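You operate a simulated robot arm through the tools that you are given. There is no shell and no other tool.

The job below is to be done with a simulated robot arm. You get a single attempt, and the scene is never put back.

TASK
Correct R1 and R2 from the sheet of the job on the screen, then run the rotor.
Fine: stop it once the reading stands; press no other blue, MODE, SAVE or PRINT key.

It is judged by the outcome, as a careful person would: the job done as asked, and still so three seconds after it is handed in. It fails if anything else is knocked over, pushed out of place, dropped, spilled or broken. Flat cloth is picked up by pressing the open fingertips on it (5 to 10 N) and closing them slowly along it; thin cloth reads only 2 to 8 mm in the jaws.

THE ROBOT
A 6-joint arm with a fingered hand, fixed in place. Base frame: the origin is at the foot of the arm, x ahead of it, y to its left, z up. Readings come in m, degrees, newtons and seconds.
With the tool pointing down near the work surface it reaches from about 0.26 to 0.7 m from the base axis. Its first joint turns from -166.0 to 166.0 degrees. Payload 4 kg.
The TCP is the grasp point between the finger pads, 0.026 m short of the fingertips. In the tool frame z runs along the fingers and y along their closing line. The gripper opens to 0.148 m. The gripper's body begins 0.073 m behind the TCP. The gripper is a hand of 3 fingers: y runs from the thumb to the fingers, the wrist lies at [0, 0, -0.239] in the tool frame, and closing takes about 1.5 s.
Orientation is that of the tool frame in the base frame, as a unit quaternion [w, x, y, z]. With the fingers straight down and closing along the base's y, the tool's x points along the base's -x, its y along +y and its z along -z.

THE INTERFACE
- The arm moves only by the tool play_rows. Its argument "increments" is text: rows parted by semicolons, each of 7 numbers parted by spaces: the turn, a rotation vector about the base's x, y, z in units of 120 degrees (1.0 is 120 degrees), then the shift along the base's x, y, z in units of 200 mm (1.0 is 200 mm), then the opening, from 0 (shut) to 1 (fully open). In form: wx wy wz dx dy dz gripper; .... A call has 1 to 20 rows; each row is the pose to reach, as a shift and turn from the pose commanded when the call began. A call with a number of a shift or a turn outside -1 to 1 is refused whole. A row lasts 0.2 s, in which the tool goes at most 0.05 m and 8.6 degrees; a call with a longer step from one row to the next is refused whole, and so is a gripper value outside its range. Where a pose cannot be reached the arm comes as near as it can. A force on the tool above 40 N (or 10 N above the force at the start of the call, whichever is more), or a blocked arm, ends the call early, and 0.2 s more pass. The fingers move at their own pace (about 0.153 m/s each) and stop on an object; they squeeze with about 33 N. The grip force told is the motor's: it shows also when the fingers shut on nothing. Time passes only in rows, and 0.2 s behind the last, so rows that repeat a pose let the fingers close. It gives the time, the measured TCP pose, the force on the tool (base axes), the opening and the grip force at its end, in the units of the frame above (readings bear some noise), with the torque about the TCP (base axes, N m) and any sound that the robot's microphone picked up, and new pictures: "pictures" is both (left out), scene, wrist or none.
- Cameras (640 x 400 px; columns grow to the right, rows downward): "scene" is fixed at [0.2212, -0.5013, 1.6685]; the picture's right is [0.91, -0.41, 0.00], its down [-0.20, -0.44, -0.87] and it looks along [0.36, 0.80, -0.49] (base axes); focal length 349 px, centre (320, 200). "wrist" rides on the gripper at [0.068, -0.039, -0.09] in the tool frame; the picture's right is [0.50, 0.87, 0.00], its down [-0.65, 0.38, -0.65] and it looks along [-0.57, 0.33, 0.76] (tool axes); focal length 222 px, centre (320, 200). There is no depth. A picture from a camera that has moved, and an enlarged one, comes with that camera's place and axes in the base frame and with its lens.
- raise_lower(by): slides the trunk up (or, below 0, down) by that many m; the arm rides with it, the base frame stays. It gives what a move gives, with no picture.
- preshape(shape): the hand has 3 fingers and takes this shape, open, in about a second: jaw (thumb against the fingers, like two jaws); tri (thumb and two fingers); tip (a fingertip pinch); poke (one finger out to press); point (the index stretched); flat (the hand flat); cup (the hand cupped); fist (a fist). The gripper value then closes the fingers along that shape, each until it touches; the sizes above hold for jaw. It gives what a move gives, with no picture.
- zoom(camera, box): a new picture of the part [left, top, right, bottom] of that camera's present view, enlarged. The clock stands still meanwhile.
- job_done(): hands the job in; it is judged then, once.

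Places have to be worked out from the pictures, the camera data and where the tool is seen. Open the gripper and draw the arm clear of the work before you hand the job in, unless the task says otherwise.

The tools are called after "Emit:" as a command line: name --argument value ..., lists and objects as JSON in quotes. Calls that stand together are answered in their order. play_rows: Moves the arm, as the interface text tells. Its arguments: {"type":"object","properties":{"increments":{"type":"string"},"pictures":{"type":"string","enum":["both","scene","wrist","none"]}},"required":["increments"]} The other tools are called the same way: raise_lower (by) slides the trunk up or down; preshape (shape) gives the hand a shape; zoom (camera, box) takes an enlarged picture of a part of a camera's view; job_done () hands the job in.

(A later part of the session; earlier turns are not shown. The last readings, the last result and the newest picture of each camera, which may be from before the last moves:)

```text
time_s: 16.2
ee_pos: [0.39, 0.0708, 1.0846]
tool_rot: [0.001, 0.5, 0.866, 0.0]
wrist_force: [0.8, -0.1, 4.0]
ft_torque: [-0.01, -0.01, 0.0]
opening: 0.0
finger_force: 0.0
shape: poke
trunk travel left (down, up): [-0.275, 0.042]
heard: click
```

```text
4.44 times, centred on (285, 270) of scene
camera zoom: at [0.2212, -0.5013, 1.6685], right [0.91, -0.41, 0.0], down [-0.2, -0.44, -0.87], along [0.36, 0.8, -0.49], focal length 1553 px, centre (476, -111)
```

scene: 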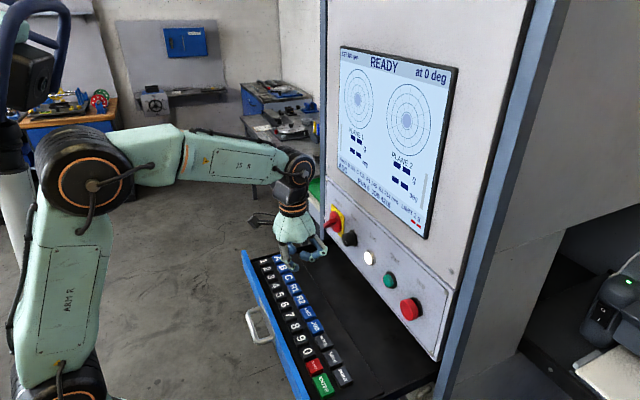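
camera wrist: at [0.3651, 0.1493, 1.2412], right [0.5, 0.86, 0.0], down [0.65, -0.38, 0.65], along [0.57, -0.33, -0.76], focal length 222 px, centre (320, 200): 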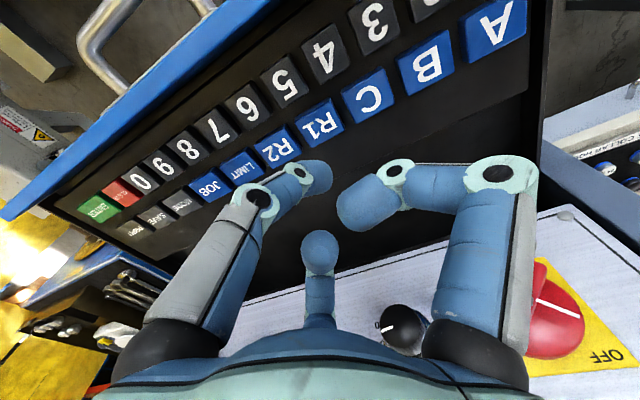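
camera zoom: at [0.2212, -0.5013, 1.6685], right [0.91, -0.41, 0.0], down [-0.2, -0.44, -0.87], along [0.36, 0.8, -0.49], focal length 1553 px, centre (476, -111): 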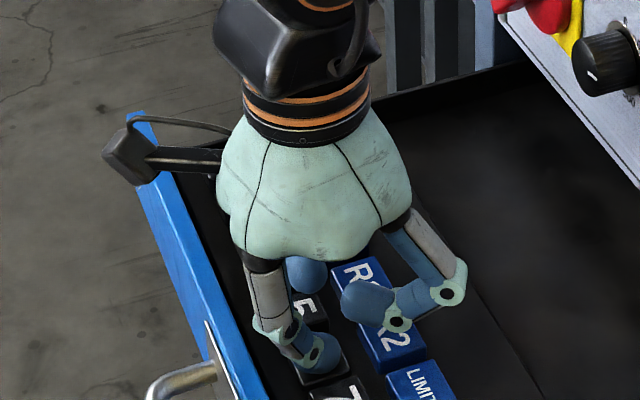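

"R1 = 16_" is shown. Key 5 is one pitch (35 mm) to +y; I rise, shift and press it.

Emit:
play_rows --increments "0 0 0 0 0 0.1 1; 0 0 0 0 0.085 0.1 1; 0 0 0 0 0.17 0.1 1; 0 0 0 0 0.173 0.1 1; 0 0 0 0 0.173 0.06 1; 0 0 0 0 0.173 0.03 1; 0 0 0 0 0.173 0.01 1; 0 0 0 0 0.173 0 1" --pictures "none"

Emit:
zoom --camera "scene" --box '[335, 150, 435, 240]'

Emit:
zoom --camera "wrist" --box '[240, 80, 400, 200]'

```text
time_s: 18.0
ee_pos: [0.3911, 0.105, 1.0843]
tool_rot: [0.001, 0.5, 0.866, -0.001]
wrist_force: [-2.4, 1.5, 6.2]
ft_torque: [0.04, 0.05, 0.03]
opening: 0.0
finger_force: 0.0
shape: poke
trunk travel left (down, up): [-0.275, 0.042]
heard: click
```

```text
4.44 times, centred on (385, 195) of scene
camera zoom: at [0.2212, -0.5013, 1.6685], right [0.91, -0.41, 0.0], down [-0.2, -0.44, -0.87], along [0.36, 0.8, -0.49], focal length 1553 px, centre (31, 222)
```

zoom: 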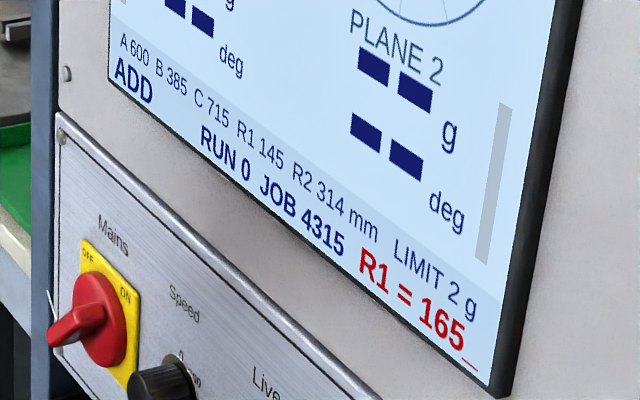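

```text
3.33 times, centred on (320, 140) of wrist
camera zoom: at [0.3224, 0.1435, 1.1774], right [0.5, 0.87, 0.0], down [0.65, -0.38, 0.65], along [0.57, -0.33, -0.76], focal length 740 px, centre (320, 400)
```

zoom: 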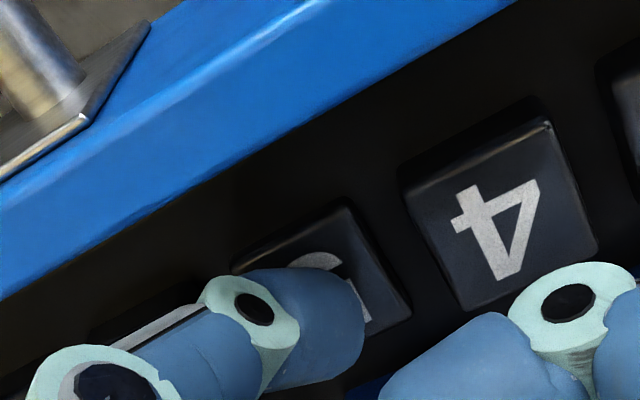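

"R1 = 165_" is shown correctly. ENTER is at about (0.390, −0.145); I rise and travel most of the way, then the rest.

Emit:
play_rows --increments "0 0 0 0 0 0.13 1; 0 0 0 0 -0.24 0.15 1; 0 0 0 0 -0.48 0.15 1; 0 0 0 0 -0.72 0.15 1; 0 0 0 0 -0.96 0.15 1" --pictures "none"

Emit:
play_rows --increments "0 0 0 0 -0.2 0 1; 0 0 0 0 -0.29 -0.02 1; 0 0 0 0 -0.29 -0.02 1" --pictures "both"

Emit:
zoom --camera "wrist" --box '[240, 80, 400, 200]'

Emit:
zoom --camera "scene" --box '[275, 300, 375, 390]'

```text
time_s: 19.2
ee_pos: [0.3935, -0.0893, 1.1136]
tool_rot: [0.0, 0.5, 0.866, 0.0]
wrist_force: [0.7, 0.7, 0.4]
ft_torque: [0.0, 0.01, -0.03]
opening: 0.0001
finger_force: 0.2
shape: poke
trunk travel left (down, up): [-0.275, 0.042]
```

```text
time_s: 20.0
ee_pos: [0.3921, -0.1449, 1.1116]
tool_rot: [0.0, 0.499, 0.866, 0.0]
wrist_force: [-0.5, -0.6, -0.2]
ft_torque: [0.01, 0.01, 0.02]
opening: 0.0
finger_force: 0.0
shape: poke
trunk travel left (down, up): [-0.275, 0.042]
camera wrist: at [0.3235, -0.1076, 1.2043], right [0.5, 0.87, 0.0], down [0.65, -0.38, 0.65], along [0.57, -0.33, -0.76], focal length 222 px, centre (320, 200)
```

scene: 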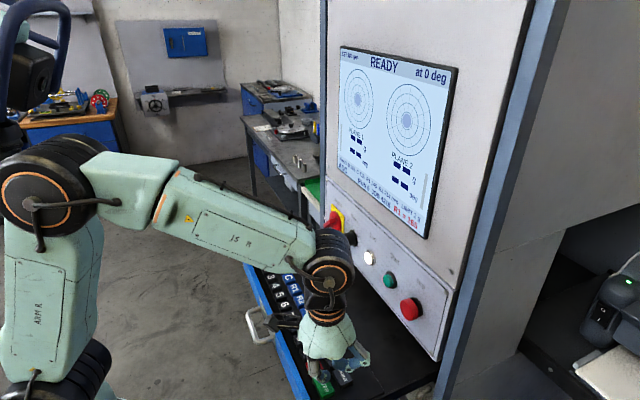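
wrist: 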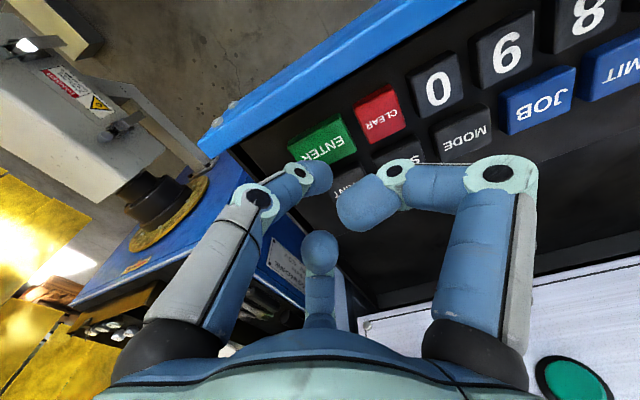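

```text
3.33 times, centred on (320, 140) of wrist
camera zoom: at [0.3235, -0.1076, 1.2043], right [0.5, 0.87, 0.0], down [0.65, -0.38, 0.65], along [0.57, -0.33, -0.76], focal length 740 px, centre (320, 400)
```

zoom: 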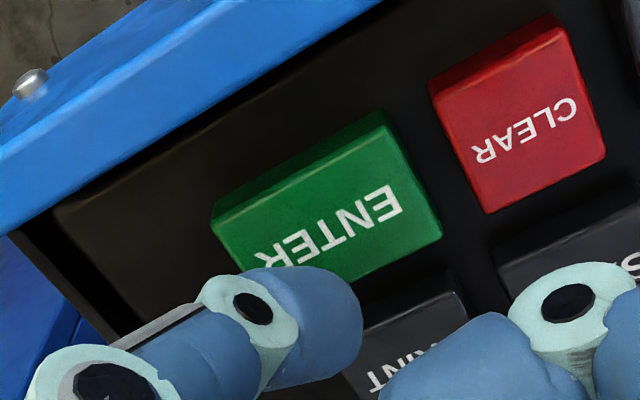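

```text
4.44 times, centred on (325, 345) of scene
camera zoom: at [0.2212, -0.5013, 1.6685], right [0.91, -0.41, 0.0], down [-0.2, -0.44, -0.87], along [0.36, 0.8, -0.49], focal length 1553 px, centre (298, -444)
```

zoom: 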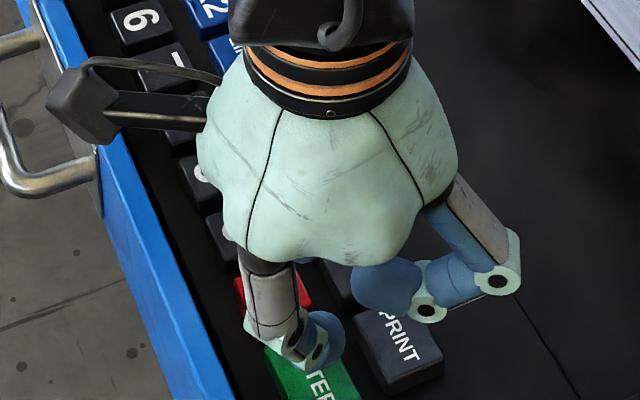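

ENTER's centre at about (0.3935, −0.1455) is right under the tip. I press it.

Emit:
play_rows --increments "0 0 0 0.004 0 -0.06 1; 0 0 0 0.004 0 -0.1 1; 0 0 0 0.004 0 -0.115 1; 0 0 0 0.004 0 -0.128 1; 0 0 0 0.004 0 -0.137 1" --pictures "none"

Emit:
zoom --camera "scene" --box '[335, 150, 435, 240]'

Emit:
zoom --camera "scene" --box '[275, 300, 375, 390]'

```text
time_s: 21.2
ee_pos: [0.3924, -0.1449, 1.0839]
tool_rot: [0.001, 0.5, 0.866, 0.0]
wrist_force: [-0.4, -1.7, 9.2]
ft_torque: [-0.01, -0.01, 0.03]
opening: 0.0003
finger_force: 0.1
shape: poke
trunk travel left (down, up): [-0.275, 0.042]
heard: click
```

```text
4.44 times, centred on (385, 195) of scene
camera zoom: at [0.2212, -0.5013, 1.6685], right [0.91, -0.41, 0.0], down [-0.2, -0.44, -0.87], along [0.36, 0.8, -0.49], focal length 1553 px, centre (31, 222)
```

zoom: 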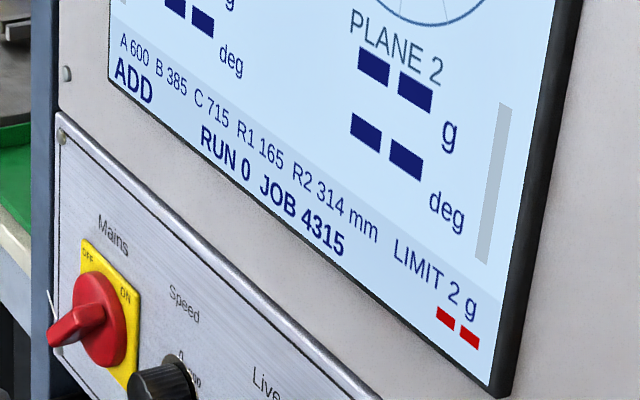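

```text
4.44 times, centred on (325, 345) of scene
camera zoom: at [0.2212, -0.5013, 1.6685], right [0.91, -0.41, 0.0], down [-0.2, -0.44, -0.87], along [0.36, 0.8, -0.49], focal length 1553 px, centre (298, -444)
```

zoom: 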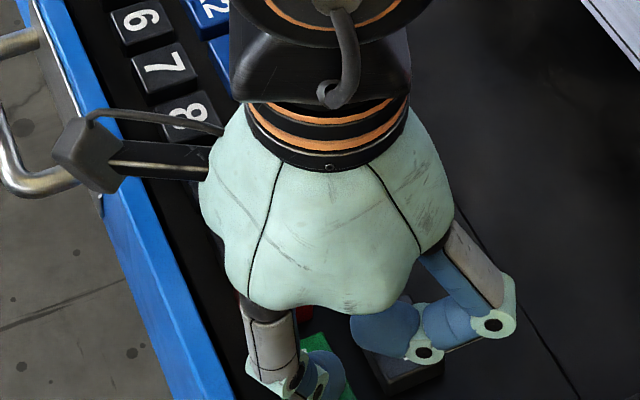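

R1 now reads 165 in the job line. Next is R2, expected near (0.430, 0.068); I rise and travel there in two moves, then check the hover.

Emit:
play_rows --increments "0 0 0 0 0 0.15 1; 0 0 0 0.05 0.24 0.16 1; 0 0 0 0.1 0.48 0.16 1; 0 0 0 0.15 0.72 0.16 1; 0 0 0 0.19 0.92 0.16 1" --pictures "none"

Emit:
play_rows --increments "0 0 0 0 0.14 -0.02 1; 0 0 0 0 0.14 -0.02 1; 0 0 0 0 0.14 -0.02 1" --pictures "none"

Emit:
zoom --camera "wrist" --box '[240, 80, 400, 200]'

Emit:
zoom --camera "scene" --box '[255, 225, 355, 315]'

```text
time_s: 22.4
ee_pos: [0.4314, 0.0381, 1.1155]
tool_rot: [0.0, 0.501, 0.865, 0.0]
wrist_force: [0.7, -0.3, -0.4]
ft_torque: [0.01, 0.0, 0.0]
opening: 0.0002
finger_force: 0.1
shape: poke
trunk travel left (down, up): [-0.275, 0.042]
```

```text
time_s: 23.2
ee_pos: [0.4314, 0.0668, 1.1121]
tool_rot: [0.0, 0.5, 0.866, -0.001]
wrist_force: [-0.2, 0.1, -0.2]
ft_torque: [0.02, -0.01, 0.01]
opening: 0.0
finger_force: 0.0
shape: poke
trunk travel left (down, up): [-0.275, 0.042]
```

```text
3.33 times, centred on (320, 140) of wrist
camera zoom: at [0.3633, 0.1057, 1.205], right [0.5, 0.87, 0.0], down [0.65, -0.38, 0.65], along [0.57, -0.33, -0.76], focal length 740 px, centre (320, 400)
```

zoom: 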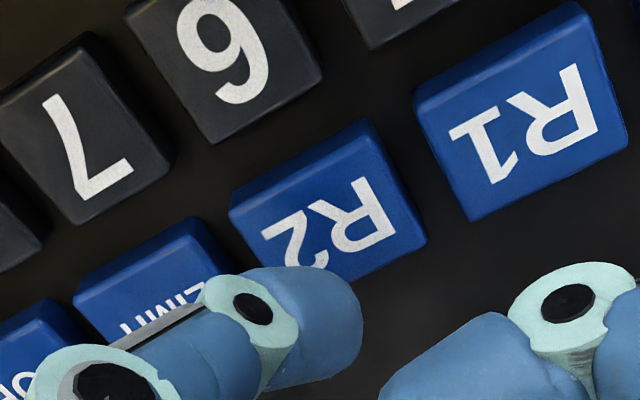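

```text
4.44 times, centred on (305, 270) of scene
camera zoom: at [0.2212, -0.5013, 1.6685], right [0.91, -0.41, 0.0], down [-0.2, -0.44, -0.87], along [0.36, 0.8, -0.49], focal length 1553 px, centre (387, -111)
```

zoom: 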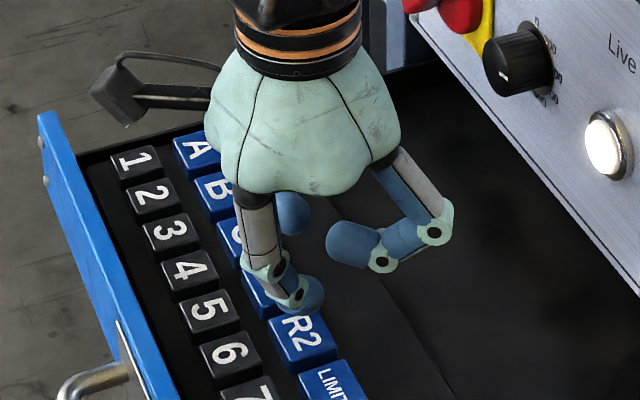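

R2's centre appears at about (0.4325, 0.0687), within 2 mm of the tip. I correct and press.

Emit:
play_rows --increments "0 0 0 0.004 0.009 -0.06 1; 0 0 0 0.004 0.009 -0.1 1; 0 0 0 0.004 0.009 -0.118 1; 0 0 0 0.004 0.009 -0.13 1; 0 0 0 0.004 0.009 -0.139 1" --pictures "none"

Emit:
zoom --camera "scene" --box '[335, 150, 435, 240]'

```text
time_s: 24.4
ee_pos: [0.4314, 0.0679, 1.0848]
tool_rot: [0.001, 0.5, 0.866, 0.001]
wrist_force: [0.5, -0.6, 8.9]
ft_torque: [0.02, -0.02, 0.01]
opening: 0.0
finger_force: 0.1
shape: poke
trunk travel left (down, up): [-0.275, 0.042]
heard: click
```

```text
4.44 times, centred on (385, 195) of scene
camera zoom: at [0.2212, -0.5013, 1.6685], right [0.91, -0.41, 0.0], down [-0.2, -0.44, -0.87], along [0.36, 0.8, -0.49], focal length 1553 px, centre (31, 222)
```

zoom: 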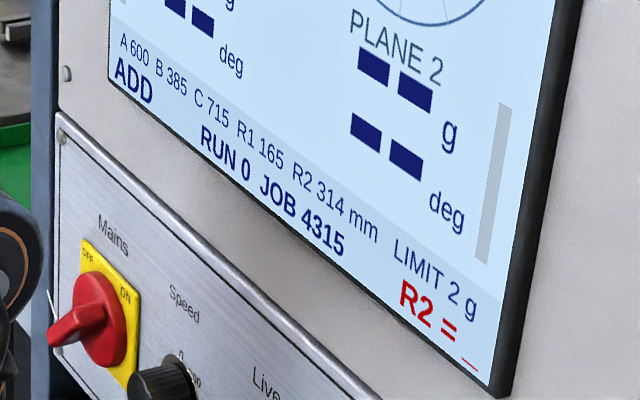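

"R2 = _" is shown. Key 2 is at about (0.391, 0.209); I rise, travel over and press it.

Emit:
play_rows --increments "0 0 0 0 0 0.13 1; 0 0 0 -0.05 0.18 0.13 1; 0 0 0 -0.1 0.36 0.13 1; 0 0 0 -0.155 0.54 0.13 1; 0 0 0 -0.203 0.706 0.13 1; 0 0 0 -0.203 0.706 0.13 1" --pictures "none"

Emit:
zoom --camera "wrist" --box '[240, 80, 400, 200]'

```text
time_s: 25.8
ee_pos: [0.3935, 0.2095, 1.1093]
tool_rot: [0.001, 0.5, 0.866, 0.0]
wrist_force: [-0.5, -0.2, 1.2]
ft_torque: [-0.01, 0.02, -0.02]
opening: 0.0
finger_force: 0.0
shape: poke
trunk travel left (down, up): [-0.275, 0.042]
```

```text
3.33 times, centred on (320, 140) of wrist
camera zoom: at [0.324, 0.2471, 1.2018], right [0.5, 0.87, 0.0], down [0.65, -0.38, 0.65], along [0.57, -0.33, -0.76], focal length 740 px, centre (320, 400)
```

zoom: 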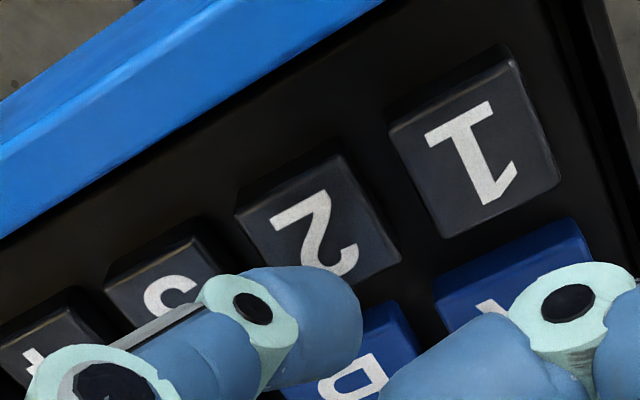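

Key 2 lies well under the tip; I press it.

Emit:
play_rows --increments "0 0 0 -0.006 0 -0.05 1; 0 0 0 -0.006 0 -0.09 1; 0 0 0 -0.006 0 -0.108 1; 0 0 0 -0.006 0 -0.12 1; 0 0 0 -0.006 0 -0.129 1" --pictures "none"

Emit:
zoom --camera "scene" --box '[335, 150, 435, 240]'

```text
time_s: 27.0
ee_pos: [0.3896, 0.2099, 1.0845]
tool_rot: [0.001, 0.5, 0.866, 0.001]
wrist_force: [0.0, -1.9, 7.5]
ft_torque: [-0.03, 0.02, -0.02]
opening: 0.0
finger_force: 0.0
shape: poke
trunk travel left (down, up): [-0.275, 0.042]
heard: click
```

```text
4.44 times, centred on (385, 195) of scene
camera zoom: at [0.2212, -0.5013, 1.6685], right [0.91, -0.41, 0.0], down [-0.2, -0.44, -0.87], along [0.36, 0.8, -0.49], focal length 1553 px, centre (31, 222)
```

zoom: 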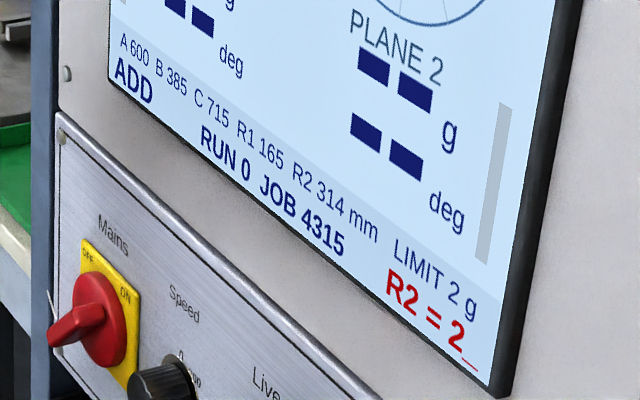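

"R2 = 2_". Key 5 was pressed earlier at TCP (0.391, 0.105), so I go straight there (−105 mm in y) and press.

Emit:
play_rows --increments "0 0 0 0 0 0.1 1; 0 0 0 0.002 -0.18 0.12 1; 0 0 0 0.003 -0.36 0.12 1; 0 0 0 0.005 -0.523 0.12 1; 0 0 0 0.005 -0.523 0.1 1; 0 0 0 0.005 -0.523 0.06 1; 0 0 0 0.005 -0.523 0.03 1; 0 0 0 0.005 -0.523 0.01 1; 0 0 0 0.005 -0.523 0 1" --pictures "none"

Emit:
zoom --camera "scene" --box '[335, 150, 435, 240]'

```text
time_s: 29.0
ee_pos: [0.3896, 0.106, 1.084]
tool_rot: [0.001, 0.5, 0.866, -0.001]
wrist_force: [-0.9, -0.3, 11.4]
ft_torque: [0.02, 0.0, 0.01]
opening: 0.0
finger_force: 0.0
shape: poke
trunk travel left (down, up): [-0.275, 0.042]
heard: click
```

```text
4.44 times, centred on (385, 195) of scene
camera zoom: at [0.2212, -0.5013, 1.6685], right [0.91, -0.41, 0.0], down [-0.2, -0.44, -0.87], along [0.36, 0.8, -0.49], focal length 1553 px, centre (31, 222)
```

zoom: 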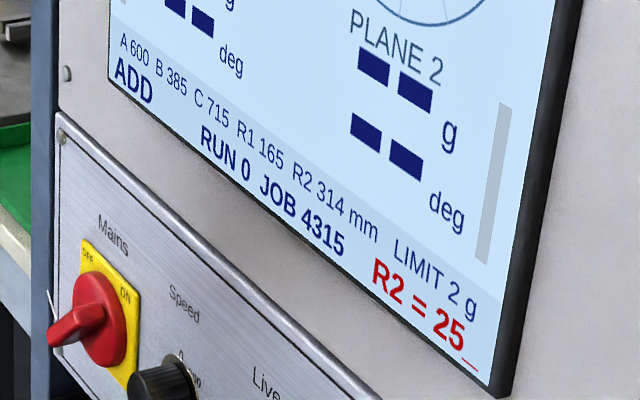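

"R2 = 25_". Key 9 should be near (0.391, −0.036); I travel to hover and check before pressing.

Emit:
play_rows --increments "0 0 0 0 0 0.13 1; 0 0 0 0.002 -0.2 0.13 1; 0 0 0 0.004 -0.4 0.13 1; 0 0 0 0.006 -0.6 0.13 1; 0 0 0 0.006 -0.705 0.13 1; 0 0 0 0.006 -0.705 0.13 1" --pictures "none"

Emit:
zoom --camera "wrist" --box '[240, 80, 400, 200]'

```text
time_s: 30.4
ee_pos: [0.3945, -0.0355, 1.1097]
tool_rot: [0.0, 0.5, 0.866, 0.0]
wrist_force: [0.8, 0.6, -0.3]
ft_torque: [-0.01, 0.02, 0.01]
opening: 0.0
finger_force: 0.1
shape: poke
trunk travel left (down, up): [-0.275, 0.042]
```

```text
3.33 times, centred on (320, 140) of wrist
camera zoom: at [0.3249, 0.002, 1.2029], right [0.5, 0.87, 0.0], down [0.65, -0.38, 0.65], along [0.57, -0.33, -0.76], focal length 740 px, centre (320, 400)
```

zoom: 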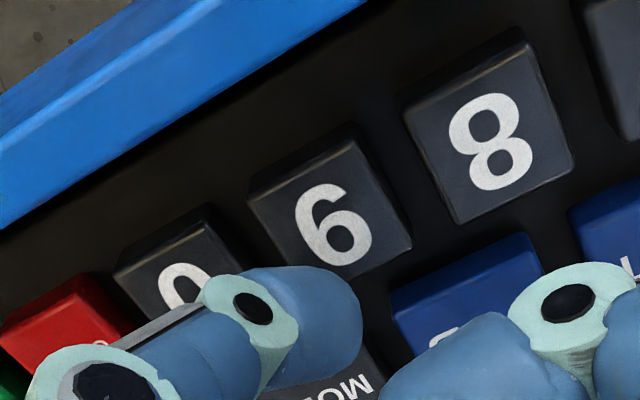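

Key 9 lies at about (0.392, −0.035), under the tip. I press it.

Emit:
play_rows --increments "0 0 0 -0.01 0.004 -0.05 1; 0 0 0 -0.01 0.004 -0.09 1; 0 0 0 -0.01 0.004 -0.108 1; 0 0 0 -0.01 0.004 -0.12 1; 0 0 0 -0.01 0.004 -0.13 1" --pictures "none"

Emit:
zoom --camera "scene" --box '[335, 150, 435, 240]'

```text
time_s: 31.6
ee_pos: [0.3885, -0.0339, 1.0846]
tool_rot: [0.001, 0.5, 0.866, 0.0]
wrist_force: [-0.3, 0.9, 8.7]
ft_torque: [0.07, 0.03, 0.01]
opening: 0.0
finger_force: 0.0
shape: poke
trunk travel left (down, up): [-0.275, 0.042]
heard: click
```

```text
4.44 times, centred on (385, 195) of scene
camera zoom: at [0.2212, -0.5013, 1.6685], right [0.91, -0.41, 0.0], down [-0.2, -0.44, -0.87], along [0.36, 0.8, -0.49], focal length 1553 px, centre (31, 222)
```

zoom: 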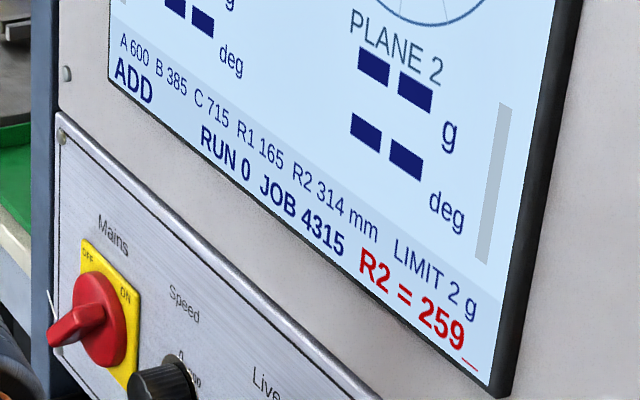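

"R2 = 259_". ENTER was pressed at TCP (0.392, −0.145), so I go there and press.

Emit:
play_rows --increments "0 0 0 0 0 0.13 1; 0 0 0 0.003 -0.2 0.14 1; 0 0 0 0.006 -0.4 0.14 1; 0 0 0 0.01 -0.553 0.14 1; 0 0 0 0.01 -0.553 0.12 1; 0 0 0 0.01 -0.553 0.06 1; 0 0 0 0.01 -0.553 0.03 1; 0 0 0 0.01 -0.553 0.01 1; 0 0 0 0.01 -0.553 0 1" --pictures "none"

Emit:
zoom --camera "scene" --box '[335, 150, 435, 240]'

```text
time_s: 33.6
ee_pos: [0.3904, -0.146, 1.0842]
tool_rot: [0.002, 0.5, 0.866, 0.001]
wrist_force: [-0.8, -0.7, 8.4]
ft_torque: [0.0, -0.03, -0.01]
opening: 0.0001
finger_force: 0.1
shape: poke
trunk travel left (down, up): [-0.275, 0.042]
heard: click
```

```text
4.44 times, centred on (385, 195) of scene
camera zoom: at [0.2212, -0.5013, 1.6685], right [0.91, -0.41, 0.0], down [-0.2, -0.44, -0.87], along [0.36, 0.8, -0.49], focal length 1553 px, centre (31, 222)
```

zoom: 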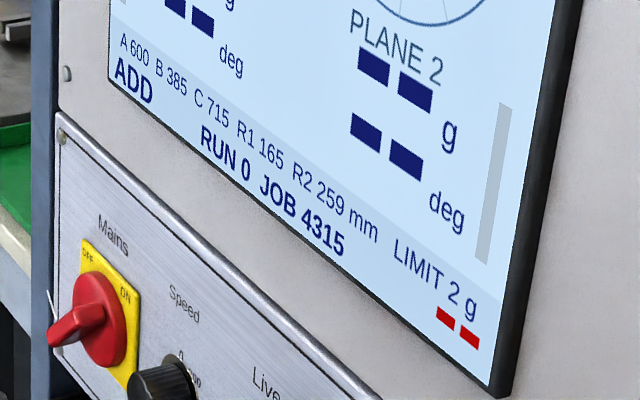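

The job line now shows R1 165, R2 259 with no pending entry. Next is the Start button on the panel, at about (0.578, −0.057, 1.172); I lift away from the keys and begin tilting the tool toward +x.

Emit:
play_rows --increments "0 0 0 0 0 0.25 1; 0 -0.065 0 0.06 0.05 0.45 1; 0 -0.13 0 0.12 0.1 0.6 1; 0 -0.195 0 0.18 0.15 0.7 1; 0 -0.26 0 0.24 0.2 0.78 1; 0 -0.325 0 0.3 0.25 0.78 1; 0 -0.325 0 0.3 0.25 0.78 1" --pictures "both"

```text
time_s: 35.2
ee_pos: [0.4505, -0.0951, 1.239]
tool_rot: [0.29, 0.471, 0.816, 0.167]
wrist_force: [1.0, -0.2, 0.2]
ft_torque: [0.01, -0.01, 0.03]
opening: 0.0
finger_force: 0.1
shape: poke
trunk travel left (down, up): [-0.275, 0.042]
camera wrist: at [0.3404, -0.0564, 1.2703], right [0.39, 0.87, 0.31], down [0.1, -0.38, 0.92], along [0.92, -0.33, -0.23], focal length 222 px, centre (320, 200)
```

scene: 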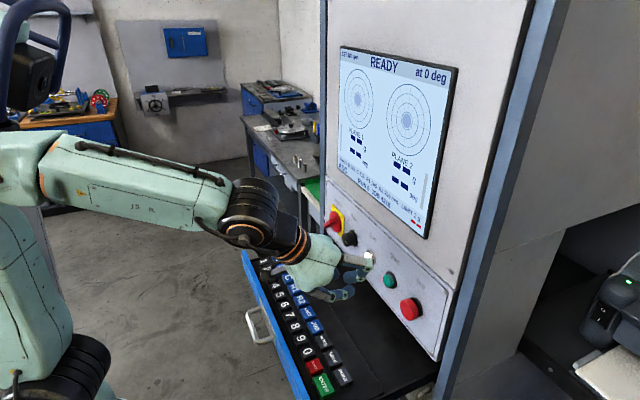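
wrist: 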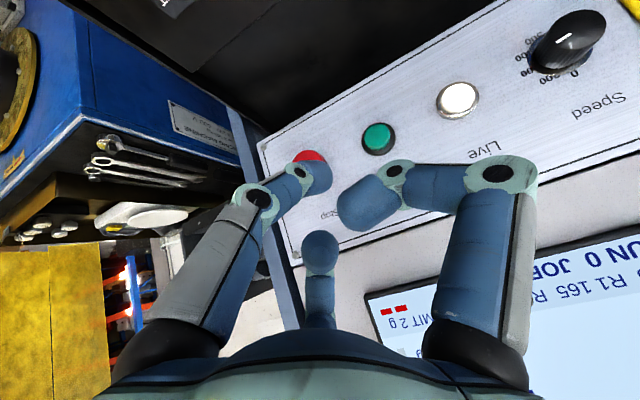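

Start triangulates to about (0.577, −0.0565, 1.173). I tilt further to 60° and move to a hover about 45 mm in front of it.

Emit:
play_rows --increments "0 -0.06 0 0.05 0.07 -0.08 1; 0 -0.12 0 0.12 0.14 -0.16 1; 0 -0.175 0 0.19 0.193 -0.24 1; 0 -0.175 0 0.25 0.193 -0.28 1; 0 -0.175 0 0.25 0.193 -0.28 1" --pictures "both"

Emit:
zoom --camera "scene" --box '[325, 220, 445, 340]'

Emit:
zoom --camera "wrist" --box '[220, 80, 420, 230]'

```text
time_s: 36.4
ee_pos: [0.502, -0.0555, 1.1832]
tool_rot: [0.432, 0.434, 0.75, 0.249]
wrist_force: [0.1, 0.2, -0.6]
ft_torque: [0.01, -0.01, 0.0]
opening: 0.0001
finger_force: 0.1
shape: poke
out of reach, approached as far as the arm can: row 3
trunk travel left (down, up): [-0.275, 0.042]
camera wrist: at [0.3885, -0.0175, 1.173], right [0.25, 0.87, 0.43], down [-0.24, -0.38, 0.89], along [0.94, -0.33, 0.11], focal length 222 px, centre (320, 200)
```

scene: 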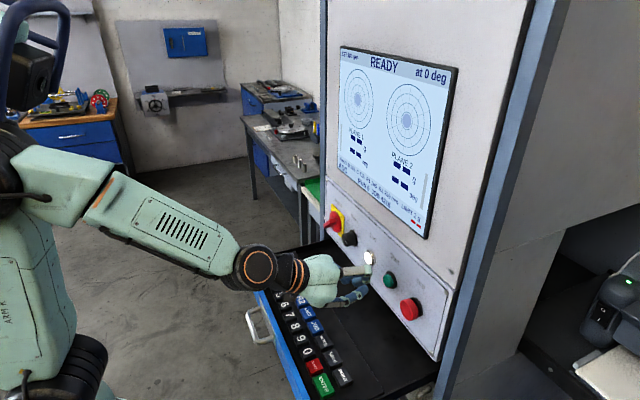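
wrist: 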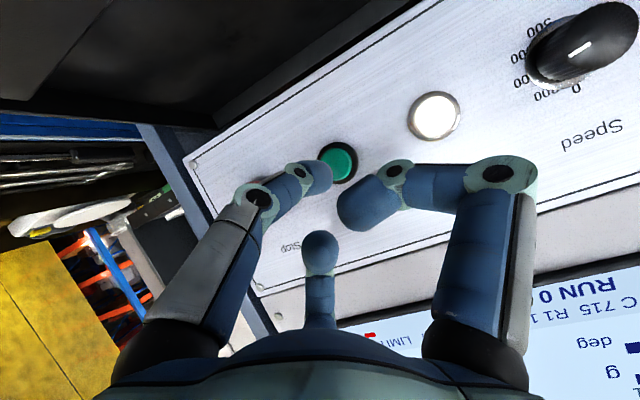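

```text
3.33 times, centred on (385, 280) of scene
camera zoom: at [0.2212, -0.5013, 1.6685], right [0.91, -0.41, 0.0], down [-0.2, -0.44, -0.87], along [0.36, 0.8, -0.49], focal length 1164 px, centre (103, -67)
```

zoom: 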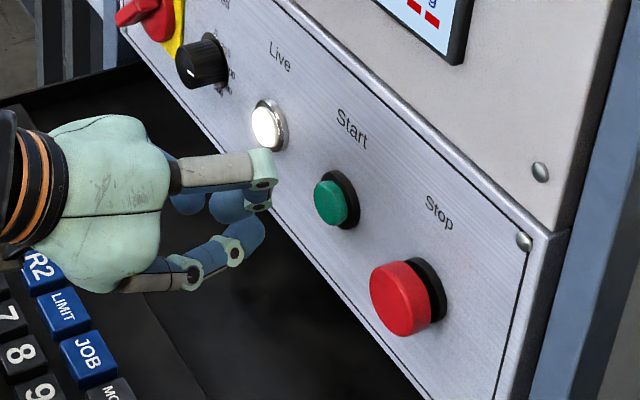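

```text
2.67 times, centred on (320, 155) of wrist
camera zoom: at [0.3885, -0.0175, 1.173], right [0.25, 0.87, 0.43], down [-0.24, -0.38, 0.89], along [0.94, -0.33, 0.11], focal length 592 px, centre (320, 320)
```

zoom: 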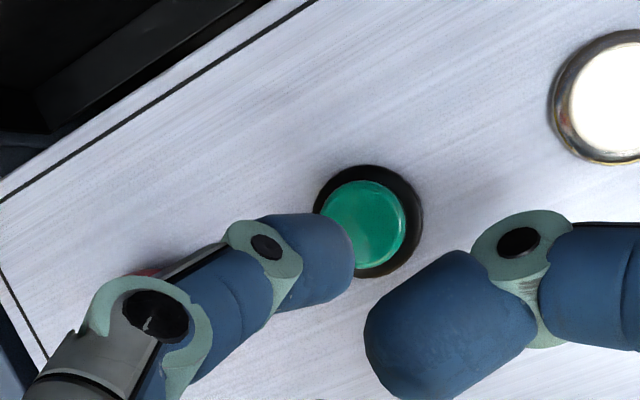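

At 60° tilt one curled finger's knuckle would come nearly as far forward as the tip, so I tilt 20° more (to 80°), staying clear of the button with the tip about 27 mm in front of it.

Emit:
play_rows --increments "0 -0.055 0 0.03 0 -0.012 1; 0 -0.11 0 0.06 0 -0.024 1; 0 -0.167 0 0.09 0 -0.036 1; 0 -0.167 0 0.09 0 -0.036 1" --pictures "both"

Emit:
zoom --camera "scene" --box '[325, 220, 445, 340]'

Emit:
zoom --camera "wrist" --box '[220, 80, 420, 230]'

```text
time_s: 37.4
ee_pos: [0.5071, -0.1082, 1.2465]
tool_rot: [0.527, 0.39, 0.681, 0.327]
wrist_force: [0.1, 0.0, -0.8]
ft_torque: [0.01, -0.02, 0.02]
opening: 0.0
finger_force: 0.1
shape: poke
out of reach, approached as far as the arm can: row 1, 2, 3, 4
trunk travel left (down, up): [-0.275, 0.042]
camera wrist: at [0.403, -0.0725, 1.2055], right [0.09, 0.86, 0.51], down [-0.47, -0.41, 0.78], along [0.88, -0.31, 0.37], focal length 222 px, centre (320, 200)
```

scene: 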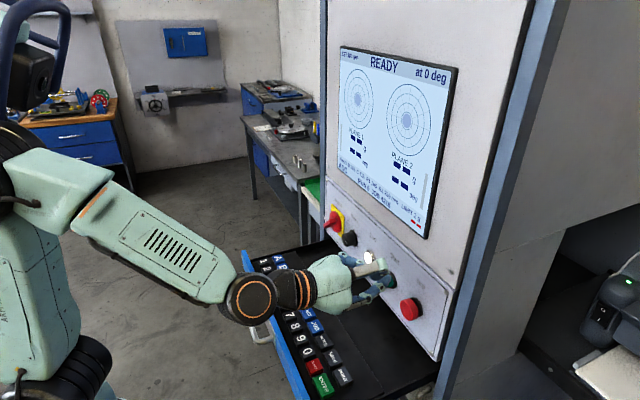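
wrist: 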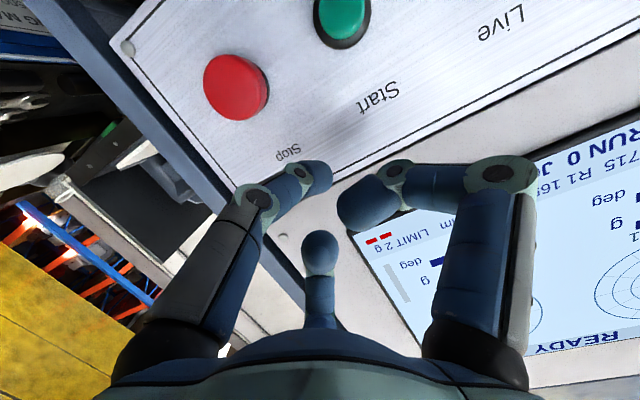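

```text
3.33 times, centred on (385, 280) of scene
camera zoom: at [0.2212, -0.5013, 1.6685], right [0.91, -0.41, 0.0], down [-0.2, -0.44, -0.87], along [0.36, 0.8, -0.49], focal length 1164 px, centre (103, -67)
```

zoom: 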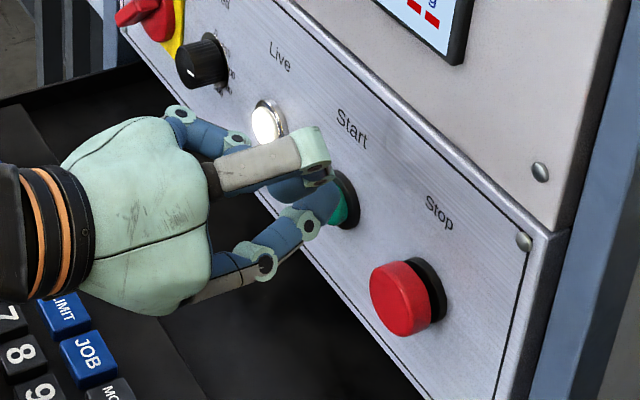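

```text
2.67 times, centred on (320, 155) of wrist
camera zoom: at [0.403, -0.0725, 1.2055], right [0.09, 0.86, 0.51], down [-0.47, -0.41, 0.78], along [0.88, -0.31, 0.37], focal length 592 px, centre (320, 320)
```

zoom: 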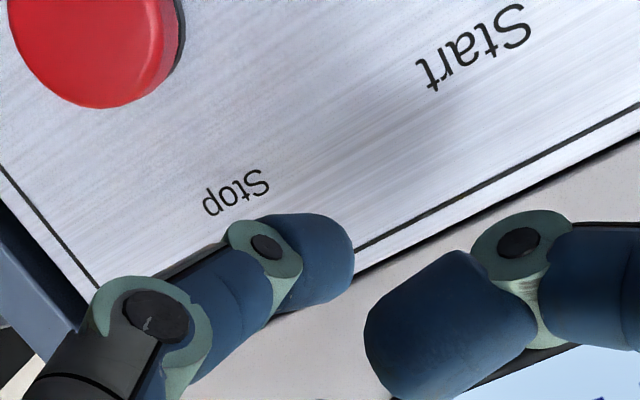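

The 80° pose is out of reach at this height (the arm stopped at z 1.247, near the Stop side but clear of everything). I back up a little higher, and then lower the trunk by 0.10 m so that the wrist has more room at button height.

Emit:
play_rows --increments "0 0 0 0 0.03 0.08 1; 0 0 0 0 0.06 0.17 1; 0 0 0 0 0.06 0.17 1" --pictures "none"

Emit:
raise_lower --by -0.1

Emit:
zoom --camera "scene" --box '[0, 0, 640, 400]'

Emit:
zoom --camera "wrist" --box '[0, 0, 640, 400]'

```text
time_s: 38.2
ee_pos: [0.5086, -0.0979, 1.2801]
tool_rot: [0.527, 0.39, 0.681, 0.326]
wrist_force: [0.1, -0.4, 0.0]
ft_torque: [0.0, 0.0, 0.01]
opening: 0.0003
finger_force: 0.1
shape: poke
trunk travel left (down, up): [-0.275, 0.042]
```

```text
time_s: 39.5
ee_pos: [0.5078, -0.0974, 1.1829]
tool_rot: [0.527, 0.389, 0.681, 0.327]
wrist_force: [-0.6, 0.2, -0.5]
ft_torque: [0.0, 0.01, 0.02]
opening: 0.0001
finger_force: 0.1
shape: poke
trunk travel left (down, up): [-0.175, 0.142]
```

```text
1.00 times, centred on (320, 200) of scene (not enlarged: the box is as wide or as high as the picture)
camera zoom: at [0.2212, -0.5013, 1.6685], right [0.91, -0.41, 0.0], down [-0.2, -0.44, -0.87], along [0.36, 0.8, -0.49], focal length 349 px, centre (320, 200)
```

zoom: 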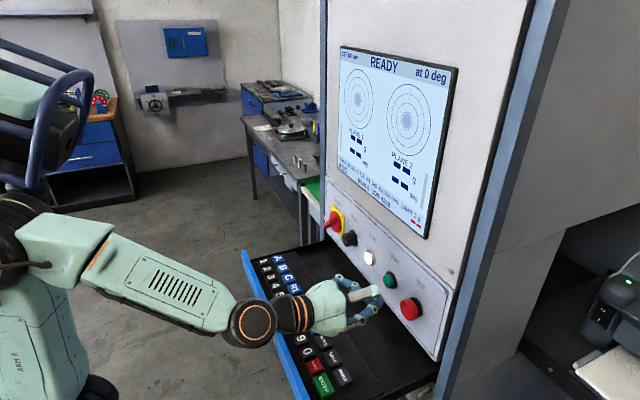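

```text
1.00 times, centred on (320, 200) of wrist (not enlarged: the box is as wide or as high as the picture)
camera zoom: at [0.4021, -0.0616, 1.1418], right [0.09, 0.86, 0.51], down [-0.47, -0.41, 0.78], along [0.88, -0.31, 0.37], focal length 222 px, centre (320, 200)
```

zoom: 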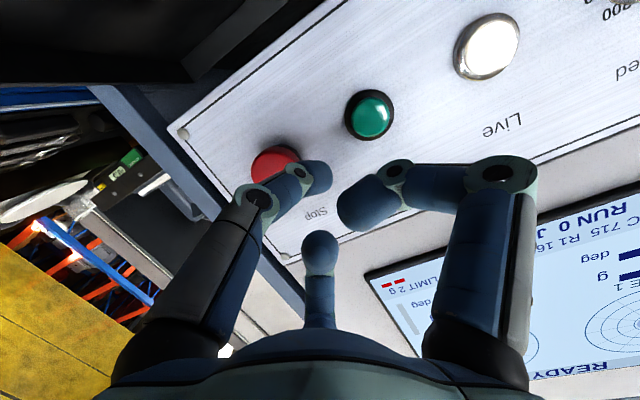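

The hand is now at button height with 77° tilt. I move sideways to line up with Start (0.576, −0.055, 1.173), keeping ~25 mm of gap.

Emit:
play_rows --increments "0 0 0 0 0.1 -0.015 1; 0 0 0 0.03 0.208 -0.03 1; 0 0 0 0.06 0.208 -0.03 1; 0 0 0 0.06 0.208 -0.03 1" --pictures "none"

Emit:
zoom --camera "scene" --box '[325, 220, 445, 340]'

Emit:
zoom --camera "wrist" --box '[220, 80, 420, 230]'

```text
time_s: 40.5
ee_pos: [0.5197, -0.0609, 1.181]
tool_rot: [0.522, 0.39, 0.683, 0.329]
wrist_force: [0.1, 0.4, 0.3]
ft_torque: [0.0, 0.04, -0.06]
opening: 0.0
finger_force: 0.0
shape: poke
out of reach, approached as far as the arm can: row 2, 3, 4
trunk travel left (down, up): [-0.175, 0.142]
```

```text
3.33 times, centred on (385, 280) of scene
camera zoom: at [0.2212, -0.5013, 1.6685], right [0.91, -0.41, 0.0], down [-0.2, -0.44, -0.87], along [0.36, 0.8, -0.49], focal length 1164 px, centre (103, -67)
```

zoom: 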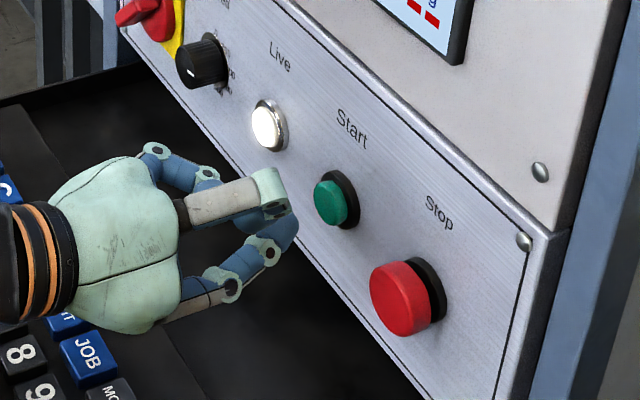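

```text
2.67 times, centred on (320, 155) of wrist
camera zoom: at [0.4133, -0.0254, 1.1402], right [0.09, 0.85, 0.51], down [-0.47, -0.42, 0.78], along [0.88, -0.31, 0.36], focal length 592 px, centre (320, 320)
```

zoom: 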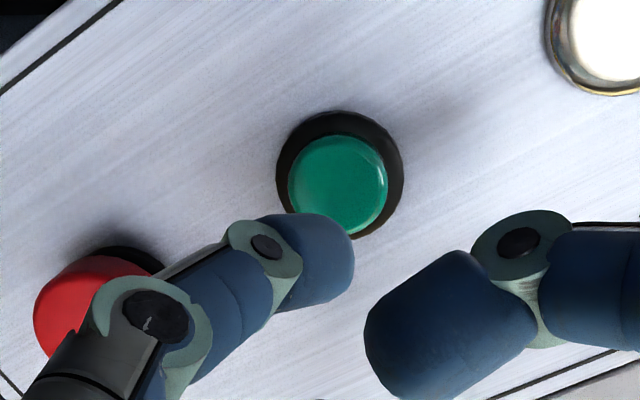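

The reach is enough now and improves as the arm advances. I move forward slowly with a small correction in y and z, stopping about at contact.

Emit:
play_rows --increments "0 0 0 0.05 0.02 -0.015 1; 0 0 0 0.09 0.025 -0.02 1; 0 0 0 0.11 0.025 -0.02 1; 0 0 0 0.12 0.025 -0.02 1; 0 0 0 0.12 0.025 -0.02 1" --pictures "none"

Emit:
zoom --camera "scene" --box '[345, 230, 425, 310]'

Emit:
zoom --camera "wrist" --box '[220, 80, 420, 230]'

```text
time_s: 41.7
ee_pos: [0.5431, -0.0623, 1.1818]
tool_rot: [0.523, 0.389, 0.683, 0.329]
wrist_force: [-0.2, 0.9, -0.2]
ft_torque: [0.03, -0.01, -0.01]
opening: 0.0002
finger_force: 0.0
shape: poke
out of reach, approached as far as the arm can: row 1, 2, 3, 4, 5
trunk travel left (down, up): [-0.175, 0.142]
```

```text
5.00 times, centred on (385, 270) of scene
camera zoom: at [0.2212, -0.5013, 1.6685], right [0.91, -0.41, 0.0], down [-0.2, -0.44, -0.87], along [0.36, 0.8, -0.49], focal length 1747 px, centre (-5, -150)
```

zoom: 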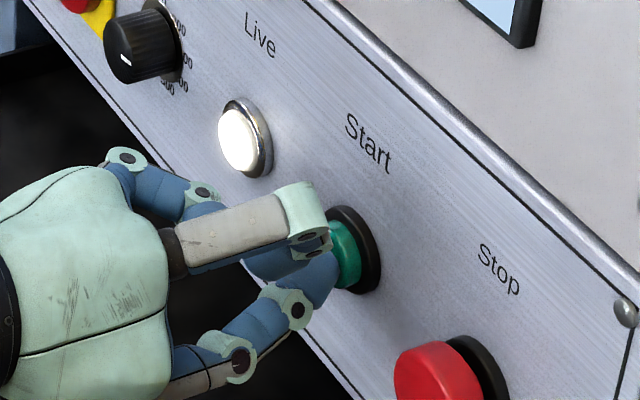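

```text
2.67 times, centred on (320, 155) of wrist
camera zoom: at [0.4366, -0.0267, 1.1423], right [0.09, 0.85, 0.51], down [-0.46, -0.42, 0.78], along [0.88, -0.31, 0.36], focal length 592 px, centre (320, 320)
```

zoom: 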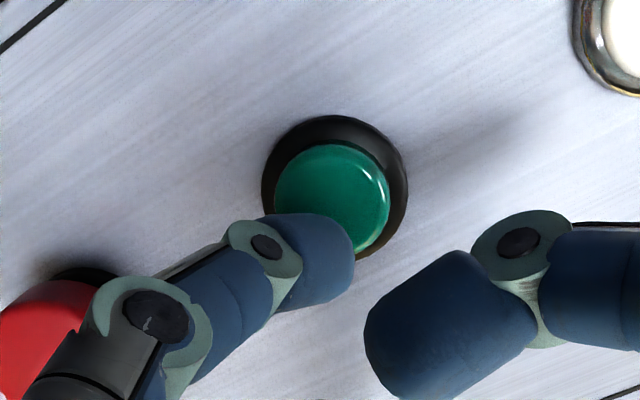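

The tip is still about 8 mm off Start's centre in y because the arm is at a joint limit. I retreat, rise 60 mm, and lower the trunk another 60 mm to free the wrist.

Emit:
play_rows --increments "0 0 0 -0.1 0 0 1; 0 0 0 -0.12 0 0.15 1; 0 0 0 -0.12 0.02 0.3 1; 0 0 0 -0.12 0.04 0.3 1" --pictures "none"

Emit:
raise_lower --by -0.06

Emit:
zoom --camera "scene" --box '[0, 0, 640, 400]'

Emit:
zoom --camera "wrist" --box '[220, 80, 420, 230]'

```text
time_s: 42.7
ee_pos: [0.517, -0.0546, 1.2443]
tool_rot: [0.527, 0.389, 0.682, 0.327]
wrist_force: [0.0, -0.9, -0.9]
ft_torque: [-0.01, 0.0, 0.03]
opening: 0.0001
finger_force: 0.0
shape: poke
trunk travel left (down, up): [-0.175, 0.142]
```

```text
time_s: 43.7
ee_pos: [0.5179, -0.0549, 1.1824]
tool_rot: [0.527, 0.389, 0.682, 0.326]
wrist_force: [0.7, 1.0, -0.4]
ft_torque: [-0.01, -0.01, -0.03]
opening: 0.0003
finger_force: 0.1
shape: poke
trunk travel left (down, up): [-0.115, 0.202]
```

```text
1.00 times, centred on (320, 200) of scene (not enlarged: the box is as wide or as high as the picture)
camera zoom: at [0.2212, -0.5013, 1.6685], right [0.91, -0.41, 0.0], down [-0.2, -0.44, -0.87], along [0.36, 0.8, -0.49], focal length 349 px, centre (320, 200)
```

zoom: 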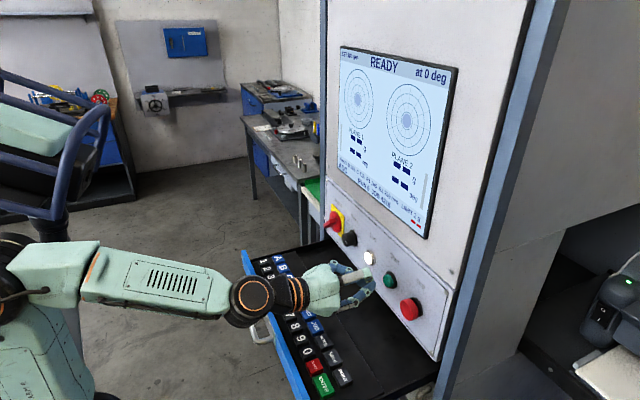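

```text
2.67 times, centred on (320, 155) of wrist
camera zoom: at [0.4125, -0.0177, 1.142], right [0.09, 0.86, 0.51], down [-0.47, -0.41, 0.78], along [0.88, -0.31, 0.37], focal length 592 px, centre (320, 320)
```

zoom: 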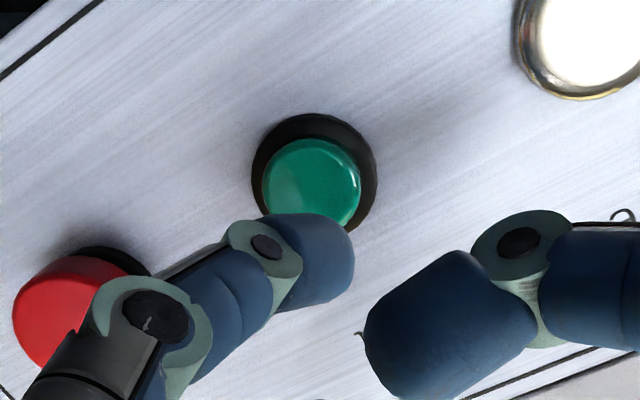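

Now the pose is reachable and lined up: tip centre at about y −0.057, z 1.18. I make the small z correction and advance to near contact with Start.

Emit:
play_rows --increments "0 0 0 0.05 0.005 -0.02 1; 0 0 0 0.09 0.006 -0.03 1; 0 0 0 0.12 0.006 -0.03 1; 0 0 0 0.135 0.006 -0.03 1; 0 0 0 0.135 0.006 -0.03 1" --pictures "none"

Emit:
zoom --camera "scene" --box '[345, 230, 425, 310]'

Emit:
zoom --camera "wrist" --box '[220, 80, 420, 230]'

```text
time_s: 44.9
ee_pos: [0.5451, -0.0532, 1.1757]
tool_rot: [0.527, 0.388, 0.682, 0.326]
wrist_force: [-1.0, 0.1, 0.3]
ft_torque: [0.0, -0.04, -0.01]
opening: 0.0
finger_force: 0.1
shape: poke
trunk travel left (down, up): [-0.115, 0.202]
```

```text
5.00 times, centred on (385, 270) of scene
camera zoom: at [0.2212, -0.5013, 1.6685], right [0.91, -0.41, 0.0], down [-0.2, -0.44, -0.87], along [0.36, 0.8, -0.49], focal length 1747 px, centre (-5, -150)
```

zoom: 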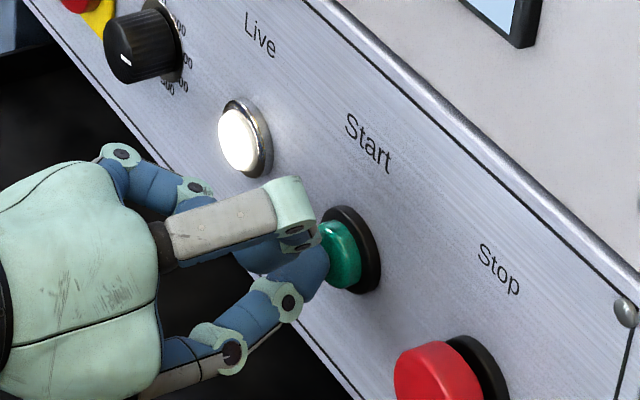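

```text
2.67 times, centred on (320, 155) of wrist
camera zoom: at [0.4395, -0.0164, 1.1359], right [0.09, 0.86, 0.51], down [-0.47, -0.41, 0.78], along [0.88, -0.31, 0.37], focal length 592 px, centre (320, 320)
```

zoom: 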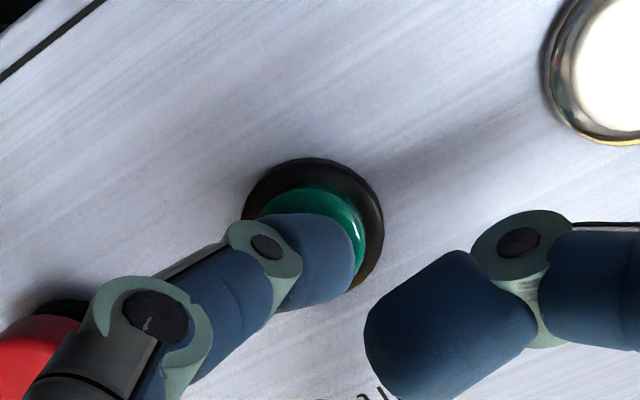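

The tip is at the centre of Start with almost no force yet. I push forward in small steps.

Emit:
play_rows --increments "0 0 0 0.01 0 0 1; 0 0 0 0.02 0 0 1; 0 0 0 0.03 0 0 1; 0 0 0 0.03 0 0 1" --pictures "scene"

```text
time_s: 45.9
ee_pos: [0.5504, -0.0527, 1.1765]
tool_rot: [0.526, 0.39, 0.682, 0.327]
wrist_force: [-3.6, 0.1, 0.4]
ft_torque: [0.02, 0.0, -0.01]
opening: 0.0001
finger_force: 0.1
shape: poke
trunk travel left (down, up): [-0.115, 0.202]
heard: click
```

scene: 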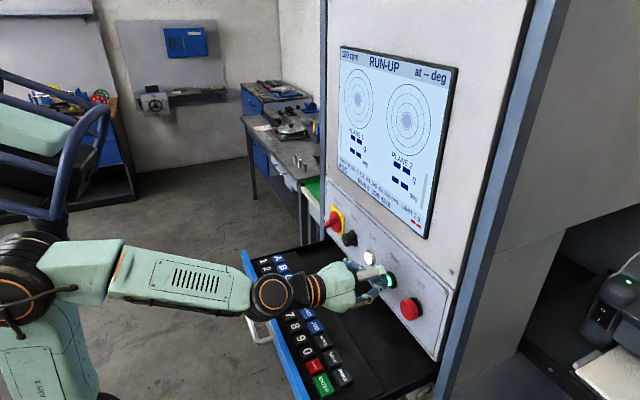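

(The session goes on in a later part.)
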